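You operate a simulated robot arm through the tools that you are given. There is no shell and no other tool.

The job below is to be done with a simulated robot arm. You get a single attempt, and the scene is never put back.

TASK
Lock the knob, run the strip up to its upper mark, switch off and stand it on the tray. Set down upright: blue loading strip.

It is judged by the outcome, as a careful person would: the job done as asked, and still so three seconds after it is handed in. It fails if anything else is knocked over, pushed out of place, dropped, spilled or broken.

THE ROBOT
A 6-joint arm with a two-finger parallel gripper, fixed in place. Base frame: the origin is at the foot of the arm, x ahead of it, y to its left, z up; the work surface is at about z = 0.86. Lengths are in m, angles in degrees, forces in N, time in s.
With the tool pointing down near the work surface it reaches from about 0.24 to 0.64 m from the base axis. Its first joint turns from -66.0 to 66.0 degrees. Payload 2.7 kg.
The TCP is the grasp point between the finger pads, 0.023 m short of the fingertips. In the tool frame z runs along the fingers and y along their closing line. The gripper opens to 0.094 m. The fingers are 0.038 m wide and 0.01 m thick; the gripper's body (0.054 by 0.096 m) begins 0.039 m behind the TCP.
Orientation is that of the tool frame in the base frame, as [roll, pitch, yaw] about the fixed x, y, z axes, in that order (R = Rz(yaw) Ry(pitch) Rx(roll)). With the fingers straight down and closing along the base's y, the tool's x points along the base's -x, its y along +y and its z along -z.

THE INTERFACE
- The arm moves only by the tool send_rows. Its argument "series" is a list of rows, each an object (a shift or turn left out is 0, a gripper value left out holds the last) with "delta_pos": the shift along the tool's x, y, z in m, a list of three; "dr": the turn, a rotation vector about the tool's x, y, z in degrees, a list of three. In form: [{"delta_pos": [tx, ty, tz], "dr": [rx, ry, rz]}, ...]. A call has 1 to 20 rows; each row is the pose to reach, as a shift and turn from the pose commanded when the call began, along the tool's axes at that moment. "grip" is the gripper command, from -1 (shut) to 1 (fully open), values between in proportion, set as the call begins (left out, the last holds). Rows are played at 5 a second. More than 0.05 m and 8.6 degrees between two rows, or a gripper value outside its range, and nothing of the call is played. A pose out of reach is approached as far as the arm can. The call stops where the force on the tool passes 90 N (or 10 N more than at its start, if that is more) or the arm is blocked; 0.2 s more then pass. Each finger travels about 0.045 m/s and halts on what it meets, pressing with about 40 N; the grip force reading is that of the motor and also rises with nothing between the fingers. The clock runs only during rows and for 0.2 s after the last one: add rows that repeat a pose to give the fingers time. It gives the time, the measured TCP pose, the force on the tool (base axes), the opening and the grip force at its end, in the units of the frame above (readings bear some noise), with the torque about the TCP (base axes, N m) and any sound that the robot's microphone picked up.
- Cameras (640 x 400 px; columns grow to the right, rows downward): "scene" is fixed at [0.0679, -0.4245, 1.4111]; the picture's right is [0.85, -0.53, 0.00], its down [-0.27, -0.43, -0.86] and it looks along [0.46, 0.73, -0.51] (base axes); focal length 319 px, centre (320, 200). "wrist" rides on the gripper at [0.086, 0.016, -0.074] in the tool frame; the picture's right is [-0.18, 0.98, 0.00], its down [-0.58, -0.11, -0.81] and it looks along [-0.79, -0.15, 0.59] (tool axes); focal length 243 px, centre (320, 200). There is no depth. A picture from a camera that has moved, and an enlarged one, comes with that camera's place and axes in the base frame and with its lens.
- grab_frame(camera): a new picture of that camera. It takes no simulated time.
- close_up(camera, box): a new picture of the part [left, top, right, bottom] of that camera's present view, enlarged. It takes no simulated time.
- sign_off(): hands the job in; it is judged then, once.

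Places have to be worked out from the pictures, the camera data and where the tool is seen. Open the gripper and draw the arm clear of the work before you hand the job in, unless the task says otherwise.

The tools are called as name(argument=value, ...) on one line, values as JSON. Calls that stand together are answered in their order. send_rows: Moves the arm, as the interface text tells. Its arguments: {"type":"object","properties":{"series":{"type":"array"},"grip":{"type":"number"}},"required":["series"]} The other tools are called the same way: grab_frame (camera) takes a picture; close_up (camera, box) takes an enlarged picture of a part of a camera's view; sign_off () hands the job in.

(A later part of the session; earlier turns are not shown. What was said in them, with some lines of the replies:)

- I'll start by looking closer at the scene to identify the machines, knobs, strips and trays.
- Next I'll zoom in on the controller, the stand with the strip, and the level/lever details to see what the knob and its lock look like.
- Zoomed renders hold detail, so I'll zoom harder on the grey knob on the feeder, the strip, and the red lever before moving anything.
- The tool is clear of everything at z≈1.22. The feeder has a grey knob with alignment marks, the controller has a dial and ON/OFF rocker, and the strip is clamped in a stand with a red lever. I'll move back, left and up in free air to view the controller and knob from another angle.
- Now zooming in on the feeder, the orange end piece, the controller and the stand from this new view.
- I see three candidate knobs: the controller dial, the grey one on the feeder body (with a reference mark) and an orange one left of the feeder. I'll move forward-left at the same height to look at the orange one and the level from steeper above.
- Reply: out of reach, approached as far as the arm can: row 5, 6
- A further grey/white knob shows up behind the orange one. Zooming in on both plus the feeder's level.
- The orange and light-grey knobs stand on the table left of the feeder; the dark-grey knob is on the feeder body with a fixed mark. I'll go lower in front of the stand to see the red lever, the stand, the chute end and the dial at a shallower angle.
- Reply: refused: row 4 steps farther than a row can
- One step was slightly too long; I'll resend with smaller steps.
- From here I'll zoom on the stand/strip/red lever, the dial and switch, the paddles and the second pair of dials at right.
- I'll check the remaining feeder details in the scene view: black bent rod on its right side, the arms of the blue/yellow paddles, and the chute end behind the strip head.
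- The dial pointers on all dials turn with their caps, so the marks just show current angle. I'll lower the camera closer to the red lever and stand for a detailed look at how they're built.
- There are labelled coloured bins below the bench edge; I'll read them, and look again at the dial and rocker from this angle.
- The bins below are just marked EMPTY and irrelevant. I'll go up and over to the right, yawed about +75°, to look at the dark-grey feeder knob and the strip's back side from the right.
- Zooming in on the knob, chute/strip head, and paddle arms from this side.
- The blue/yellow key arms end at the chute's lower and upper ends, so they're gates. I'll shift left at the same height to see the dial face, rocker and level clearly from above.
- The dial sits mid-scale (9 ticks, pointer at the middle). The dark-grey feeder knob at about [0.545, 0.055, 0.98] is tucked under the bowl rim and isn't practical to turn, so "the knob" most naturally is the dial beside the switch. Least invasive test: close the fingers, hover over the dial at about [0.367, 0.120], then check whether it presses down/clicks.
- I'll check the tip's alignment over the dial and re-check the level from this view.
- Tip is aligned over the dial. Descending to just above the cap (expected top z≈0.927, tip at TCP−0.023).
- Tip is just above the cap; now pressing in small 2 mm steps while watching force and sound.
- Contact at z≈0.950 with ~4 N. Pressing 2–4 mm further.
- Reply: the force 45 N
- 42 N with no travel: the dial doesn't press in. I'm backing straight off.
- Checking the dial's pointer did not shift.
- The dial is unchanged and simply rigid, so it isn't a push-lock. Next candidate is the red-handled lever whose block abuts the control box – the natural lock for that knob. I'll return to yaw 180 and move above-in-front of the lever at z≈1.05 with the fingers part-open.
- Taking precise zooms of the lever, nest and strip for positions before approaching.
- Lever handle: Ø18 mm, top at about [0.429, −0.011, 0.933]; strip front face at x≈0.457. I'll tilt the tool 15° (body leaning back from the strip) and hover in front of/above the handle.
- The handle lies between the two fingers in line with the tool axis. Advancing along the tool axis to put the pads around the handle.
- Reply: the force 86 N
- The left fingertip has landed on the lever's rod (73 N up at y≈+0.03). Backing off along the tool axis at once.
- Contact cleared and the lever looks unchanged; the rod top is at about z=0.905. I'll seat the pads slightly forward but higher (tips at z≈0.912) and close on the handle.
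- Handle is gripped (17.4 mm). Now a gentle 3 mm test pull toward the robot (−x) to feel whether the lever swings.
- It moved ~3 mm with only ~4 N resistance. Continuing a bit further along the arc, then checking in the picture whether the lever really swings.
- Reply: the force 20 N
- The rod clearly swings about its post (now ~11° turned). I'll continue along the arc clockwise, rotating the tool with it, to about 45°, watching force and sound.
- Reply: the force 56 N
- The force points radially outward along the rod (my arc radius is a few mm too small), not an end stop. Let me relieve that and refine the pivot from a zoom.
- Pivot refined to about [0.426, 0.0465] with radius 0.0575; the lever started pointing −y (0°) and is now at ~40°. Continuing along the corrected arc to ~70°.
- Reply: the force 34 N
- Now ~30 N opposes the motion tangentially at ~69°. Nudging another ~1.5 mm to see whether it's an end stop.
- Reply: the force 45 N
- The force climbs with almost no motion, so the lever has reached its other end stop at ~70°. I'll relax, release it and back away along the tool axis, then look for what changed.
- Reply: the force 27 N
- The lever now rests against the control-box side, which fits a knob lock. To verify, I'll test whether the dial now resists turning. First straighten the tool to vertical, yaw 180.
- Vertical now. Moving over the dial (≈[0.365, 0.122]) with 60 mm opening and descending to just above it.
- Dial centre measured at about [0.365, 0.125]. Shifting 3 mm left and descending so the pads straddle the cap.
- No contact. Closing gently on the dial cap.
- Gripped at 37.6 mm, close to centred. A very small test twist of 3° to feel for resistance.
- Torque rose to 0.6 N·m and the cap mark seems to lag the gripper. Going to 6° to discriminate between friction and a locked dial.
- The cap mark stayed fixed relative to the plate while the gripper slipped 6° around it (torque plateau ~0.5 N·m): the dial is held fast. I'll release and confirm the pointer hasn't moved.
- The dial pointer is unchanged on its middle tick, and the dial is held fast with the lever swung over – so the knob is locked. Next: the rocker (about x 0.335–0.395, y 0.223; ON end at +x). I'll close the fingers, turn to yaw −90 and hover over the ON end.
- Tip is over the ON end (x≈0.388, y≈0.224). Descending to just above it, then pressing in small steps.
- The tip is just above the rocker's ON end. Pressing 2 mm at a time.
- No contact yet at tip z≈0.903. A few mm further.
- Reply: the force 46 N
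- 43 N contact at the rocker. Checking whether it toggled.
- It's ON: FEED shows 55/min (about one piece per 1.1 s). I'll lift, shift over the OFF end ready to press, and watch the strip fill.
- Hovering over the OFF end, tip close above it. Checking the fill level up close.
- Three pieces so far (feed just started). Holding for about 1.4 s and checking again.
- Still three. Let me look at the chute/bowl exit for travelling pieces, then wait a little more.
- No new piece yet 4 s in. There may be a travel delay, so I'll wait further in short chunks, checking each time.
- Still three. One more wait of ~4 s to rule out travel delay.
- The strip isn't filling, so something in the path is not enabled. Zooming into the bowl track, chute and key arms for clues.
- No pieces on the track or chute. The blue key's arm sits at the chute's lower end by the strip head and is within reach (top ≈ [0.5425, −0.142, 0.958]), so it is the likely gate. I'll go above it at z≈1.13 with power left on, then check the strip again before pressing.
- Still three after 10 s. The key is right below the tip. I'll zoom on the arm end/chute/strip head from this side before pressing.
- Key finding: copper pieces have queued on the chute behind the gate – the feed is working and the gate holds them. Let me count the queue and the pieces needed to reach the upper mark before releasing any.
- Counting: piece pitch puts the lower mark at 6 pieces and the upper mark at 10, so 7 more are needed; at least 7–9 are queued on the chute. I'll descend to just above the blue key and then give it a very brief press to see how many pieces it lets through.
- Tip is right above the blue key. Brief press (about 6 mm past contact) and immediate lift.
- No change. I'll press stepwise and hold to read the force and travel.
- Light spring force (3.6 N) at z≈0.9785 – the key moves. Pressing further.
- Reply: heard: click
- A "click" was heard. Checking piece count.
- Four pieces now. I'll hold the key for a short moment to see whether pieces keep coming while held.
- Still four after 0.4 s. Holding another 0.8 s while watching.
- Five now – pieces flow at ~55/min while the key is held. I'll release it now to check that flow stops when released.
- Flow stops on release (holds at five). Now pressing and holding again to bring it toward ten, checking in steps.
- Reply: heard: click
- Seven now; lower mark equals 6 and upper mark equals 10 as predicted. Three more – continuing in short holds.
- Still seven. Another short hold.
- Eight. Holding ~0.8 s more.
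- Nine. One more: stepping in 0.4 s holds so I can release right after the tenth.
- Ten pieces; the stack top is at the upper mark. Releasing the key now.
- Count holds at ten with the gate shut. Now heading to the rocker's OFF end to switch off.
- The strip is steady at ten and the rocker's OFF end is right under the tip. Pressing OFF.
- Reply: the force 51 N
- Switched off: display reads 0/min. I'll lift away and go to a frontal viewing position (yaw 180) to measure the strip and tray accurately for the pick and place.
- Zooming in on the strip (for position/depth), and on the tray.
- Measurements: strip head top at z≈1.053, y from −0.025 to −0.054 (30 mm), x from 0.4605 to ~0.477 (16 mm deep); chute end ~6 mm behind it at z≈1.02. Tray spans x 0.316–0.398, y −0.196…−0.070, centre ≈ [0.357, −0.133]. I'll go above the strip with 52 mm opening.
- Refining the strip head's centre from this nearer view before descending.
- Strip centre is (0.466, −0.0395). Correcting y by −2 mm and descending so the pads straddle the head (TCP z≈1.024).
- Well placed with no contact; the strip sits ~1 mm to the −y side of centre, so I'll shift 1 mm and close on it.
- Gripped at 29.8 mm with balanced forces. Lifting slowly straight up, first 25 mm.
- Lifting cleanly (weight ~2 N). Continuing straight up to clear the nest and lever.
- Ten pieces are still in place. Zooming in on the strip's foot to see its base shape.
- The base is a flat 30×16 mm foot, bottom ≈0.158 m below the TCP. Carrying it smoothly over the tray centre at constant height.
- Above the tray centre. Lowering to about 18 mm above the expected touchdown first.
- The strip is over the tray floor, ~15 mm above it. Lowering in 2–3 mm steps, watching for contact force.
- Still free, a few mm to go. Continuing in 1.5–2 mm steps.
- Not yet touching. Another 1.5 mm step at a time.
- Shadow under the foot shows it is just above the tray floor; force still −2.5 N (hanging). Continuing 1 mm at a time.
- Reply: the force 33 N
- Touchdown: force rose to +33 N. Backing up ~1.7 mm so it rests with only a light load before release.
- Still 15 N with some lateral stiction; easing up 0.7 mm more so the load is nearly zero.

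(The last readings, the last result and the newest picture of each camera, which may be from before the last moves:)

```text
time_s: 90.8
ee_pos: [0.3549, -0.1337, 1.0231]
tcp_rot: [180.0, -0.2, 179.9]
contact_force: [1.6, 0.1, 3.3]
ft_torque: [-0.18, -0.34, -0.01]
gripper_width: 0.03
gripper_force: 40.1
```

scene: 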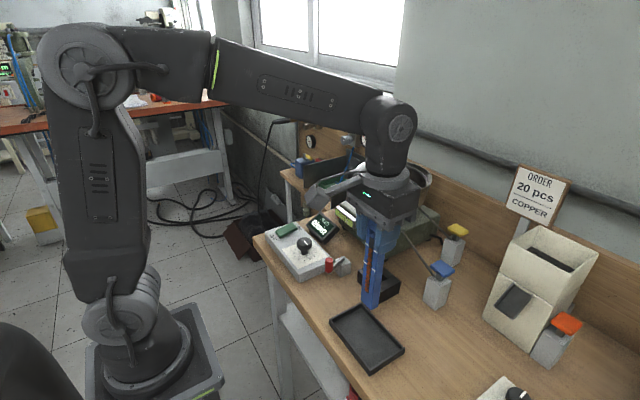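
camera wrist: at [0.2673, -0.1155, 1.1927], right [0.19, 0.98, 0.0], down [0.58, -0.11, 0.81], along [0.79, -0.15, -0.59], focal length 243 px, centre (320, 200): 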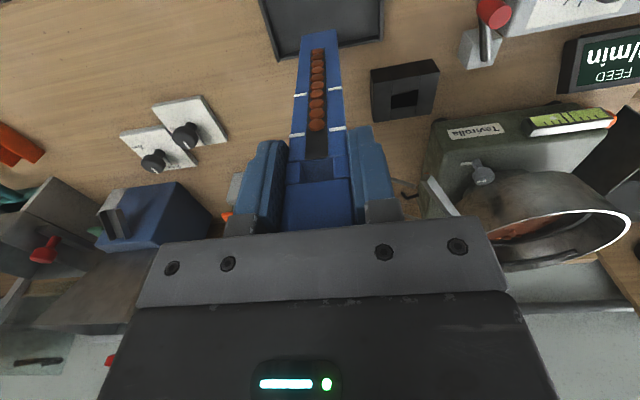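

Light 3 N load, tool vertical to within 0.2°. Opening the gripper.

send_rows(series=[{"delta_pos": [0, 0, 0]}, {"delta_pos": [0, 0, 0]}, {"delta_pos": [0, 0, 0]}, {"delta_pos": [0, 0, 0]}], grip=0.15)

close_up(camera="scene", box=[320, 230, 420, 350])

close_up(camera="wrist", box=[220, 0, 420, 240])

```text
time_s: 91.8
ee_pos: [0.3548, -0.1349, 1.024]
tcp_rot: [-180.0, 0.0, 179.9]
contact_force: [-0.3, -0.5, 0.1]
ft_torque: [-0.02, 0.04, -0.02]
gripper_width: 0.054
gripper_force: 0.0
```

```text
3.33 times, centred on (370, 290) of scene
camera zoom: at [0.0679, -0.4245, 1.4111], right [0.85, -0.53, 0.0], down [-0.27, -0.43, -0.86], along [0.46, 0.73, -0.51], focal length 1062 px, centre (153, -100)
```

zoom: 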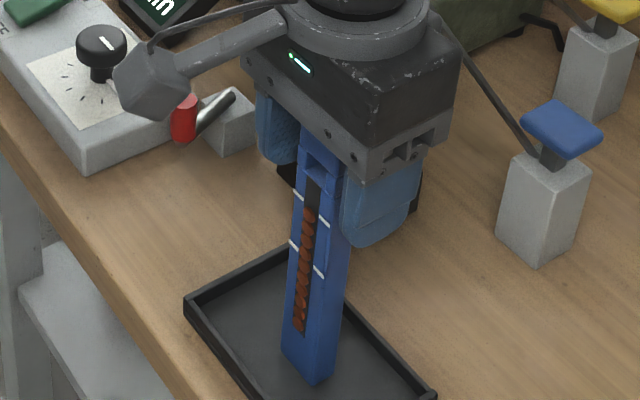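

```text
1.67 times, centred on (320, 120) of wrist
camera zoom: at [0.2694, -0.1179, 1.0973], right [0.19, 0.98, 0.0], down [0.58, -0.11, 0.81], along [0.79, -0.15, -0.59], focal length 404 px, centre (320, 333)
```

zoom: 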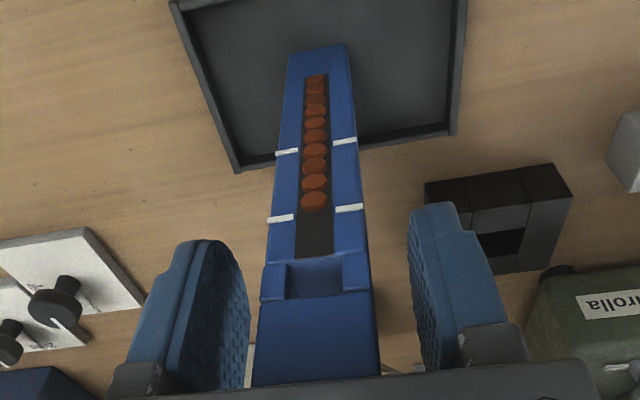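

The strip is standing free between the open fingers. Retracting straight up.

send_rows(series=[{"delta_pos": [0, 0, -0.015]}, {"delta_pos": [0, 0, -0.035]}, {"delta_pos": [0, 0, -0.06]}, {"delta_pos": [0, 0, -0.09]}, {"delta_pos": [0, 0, -0.12]}, {"delta_pos": [0, 0, -0.15]}, {"delta_pos": [0, 0, -0.15]}])

grab_frame(camera="scene")

close_up(camera="scene", box=[310, 220, 430, 380])

grab_frame(camera="wrist")

```text
time_s: 93.4
ee_pos: [0.356, -0.1346, 1.1731]
tcp_rot: [179.9, -0.1, -180.0]
contact_force: [0.1, -0.4, 0.5]
ft_torque: [0.0, -0.01, -0.02]
gripper_width: 0.0539
gripper_force: 0.1
```

```text
taken
```

scene: 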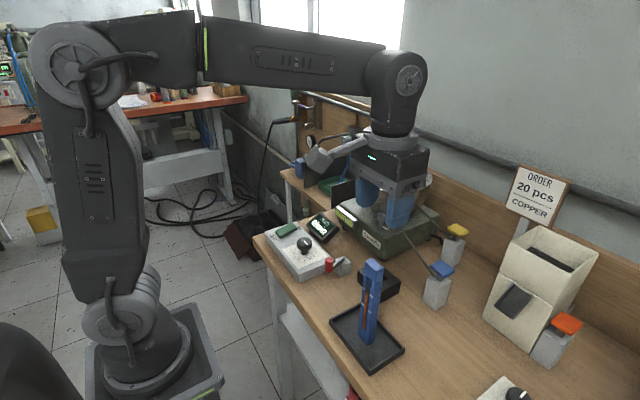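

```text
2.50 times, centred on (370, 300) of scene
camera zoom: at [0.0679, -0.4245, 1.4111], right [0.85, -0.53, 0.0], down [-0.27, -0.43, -0.86], along [0.46, 0.73, -0.51], focal length 797 px, centre (195, -50)
```

zoom: 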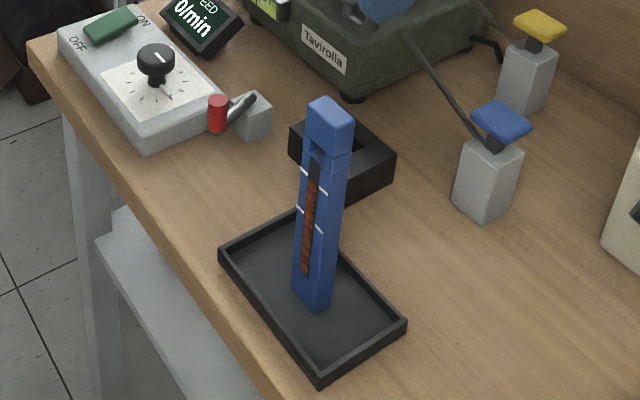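

```text
taken
camera wrist: at [0.2688, -0.118, 1.2475], right [0.19, 0.98, 0.0], down [0.58, -0.11, 0.81], along [0.79, -0.15, -0.59], focal length 243 px, centre (320, 200)
```

wrist: 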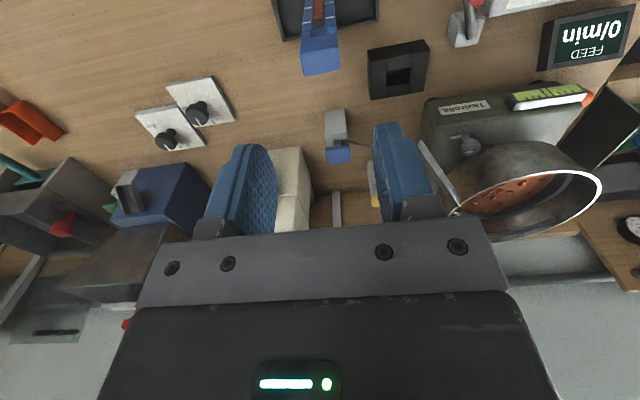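

The strip stands upright on the tray with ten pieces to the upper mark, switch OFF, lever over. I'll draw the arm up and clear, open the gripper fully, and do a final check for strays and states.

send_rows(series=[{"delta_pos": [0, 0, -0.04]}, {"delta_pos": [0.01, 0.02, -0.07]}, {"delta_pos": [0.02, 0.05, -0.08]}, {"delta_pos": [0.03, 0.09, -0.08]}, {"delta_pos": [0.03, 0.13, -0.08]}, {"delta_pos": [0.03, 0.15, -0.08]}, {"delta_pos": [0.03, 0.15, -0.08]}], grip=1)

grab_frame(camera="scene")

close_up(camera="scene", box=[320, 240, 420, 380])

close_up(camera="scene", box=[250, 200, 450, 310])

grab_frame(camera="wrist")

```text
time_s: 95.0
ee_pos: [0.3245, 0.016, 1.253]
tcp_rot: [180.0, -0.1, 179.9]
contact_force: [-0.8, 0.0, -0.5]
ft_torque: [0.0, 0.01, 0.0]
gripper_width: 0.094
gripper_force: 0.1
```

```text
taken
```

scene: 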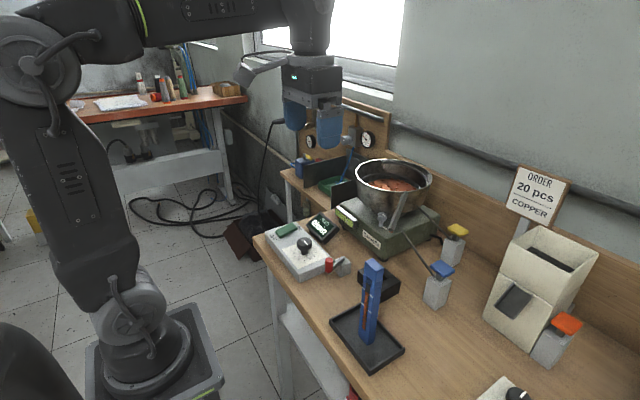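

```text
2.86 times, centred on (370, 310) of scene
camera zoom: at [0.0679, -0.4245, 1.4111], right [0.85, -0.53, 0.0], down [-0.27, -0.43, -0.86], along [0.46, 0.73, -0.51], focal length 910 px, centre (177, -114)
```

zoom: 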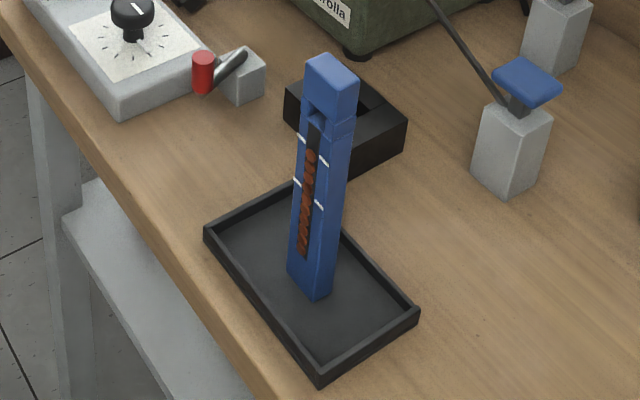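

```text
3.20 times, centred on (350, 255) of scene
camera zoom: at [0.0679, -0.4245, 1.4111], right [0.85, -0.53, 0.0], down [-0.27, -0.43, -0.86], along [0.46, 0.73, -0.51], focal length 1020 px, centre (224, 24)
```

zoom: 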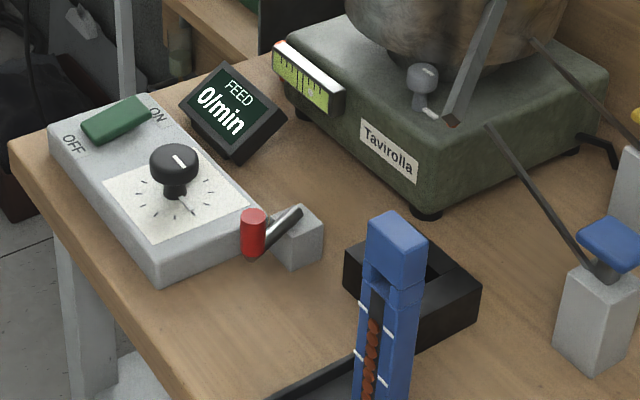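

```text
taken
camera wrist: at [0.2392, 0.0323, 1.3273], right [0.19, 0.98, 0.0], down [0.58, -0.11, 0.81], along [0.79, -0.15, -0.59], focal length 243 px, centre (320, 200)
```

wrist: 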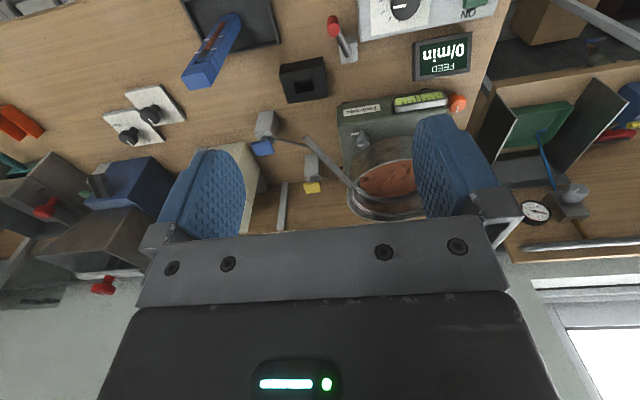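

Everything looks in order; one last close look at the fill level against the upper mark, the chute end and the lever/dial.

close_up(camera="scene", box=[340, 255, 400, 305])

close_up(camera="scene", box=[265, 215, 355, 285])

close_up(camera="scene", box=[360, 190, 440, 300])

```text
8.00 times, centred on (370, 280) of scene
camera zoom: at [0.0679, -0.4245, 1.4111], right [0.85, -0.53, 0.0], down [-0.27, -0.43, -0.86], along [0.46, 0.73, -0.51], focal length 2549 px, centre (-80, -440)
```

zoom: 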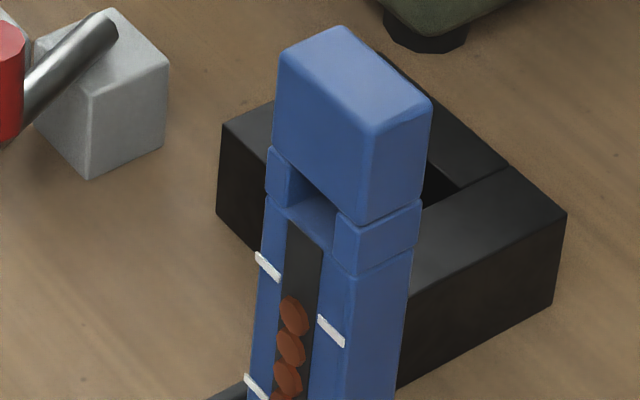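

```text
5.71 times, centred on (310, 250) of scene
camera zoom: at [0.0679, -0.4245, 1.4111], right [0.85, -0.53, 0.0], down [-0.27, -0.43, -0.86], along [0.46, 0.73, -0.51], focal length 1821 px, centre (377, -86)
```

zoom: 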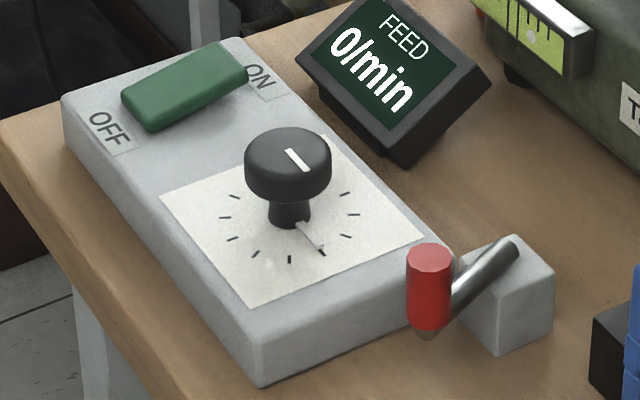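

```text
3.64 times, centred on (400, 245) of scene
camera zoom: at [0.0679, -0.4245, 1.4111], right [0.85, -0.53, 0.0], down [-0.27, -0.43, -0.86], along [0.46, 0.73, -0.51], focal length 1159 px, centre (29, 36)
```

zoom: 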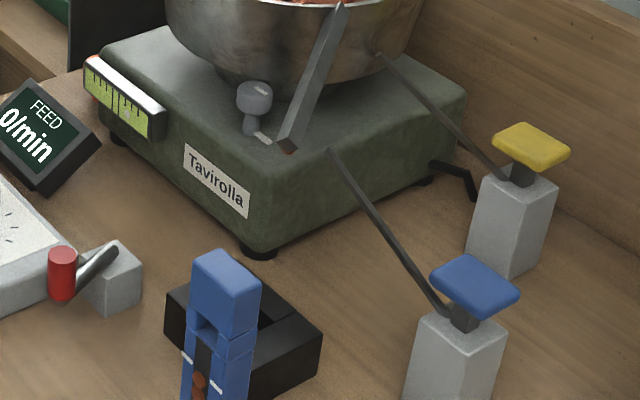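

Final state: the lever is swung over and holds the dial, which stays on its tick. The display reads 0/min with the rocker OFF. The strip stands upright on the tray with its stack at the upper mark, nothing has spilled, and the arm is clear with the gripper open. Handing in.

sign_off()

```text
The job is handed in.
```

The job is handed in. The blue strip is standing upright on the tray, loaded with ten copper pieces up to its upper mark, and the feeder is switched off (display reads 0/min).

- **Knob:** I took "the knob" to be the dial on the control box. I swung the red lever beside the box to its end stop. After that the dial would not turn under a firm twist of about 0.5 N·m. I did not test the dial before moving the lever, so I'm inferring that the lever is its lock. The dial stayed on its middle tick throughout, and the feed read 55/min for the whole run.
- **Filling:** Switching on only queued pieces on the chute. The strip filled only while the blue key was held down, so I held it until the tenth piece and then released it.
- **Left over:** Some pieces are still waiting on the chute behind the closed gate. I saw nothing spilled or knocked over.
- **Contact:** While finding the lock, one fingertip pressed briefly on the lever's rod (about 73 N), and I pressed the dial once (about 43 N). Neither showed any change afterwards.

The feeder's level bubble was off-centre from the start. I left it alone because levelling wasn't part of the task.
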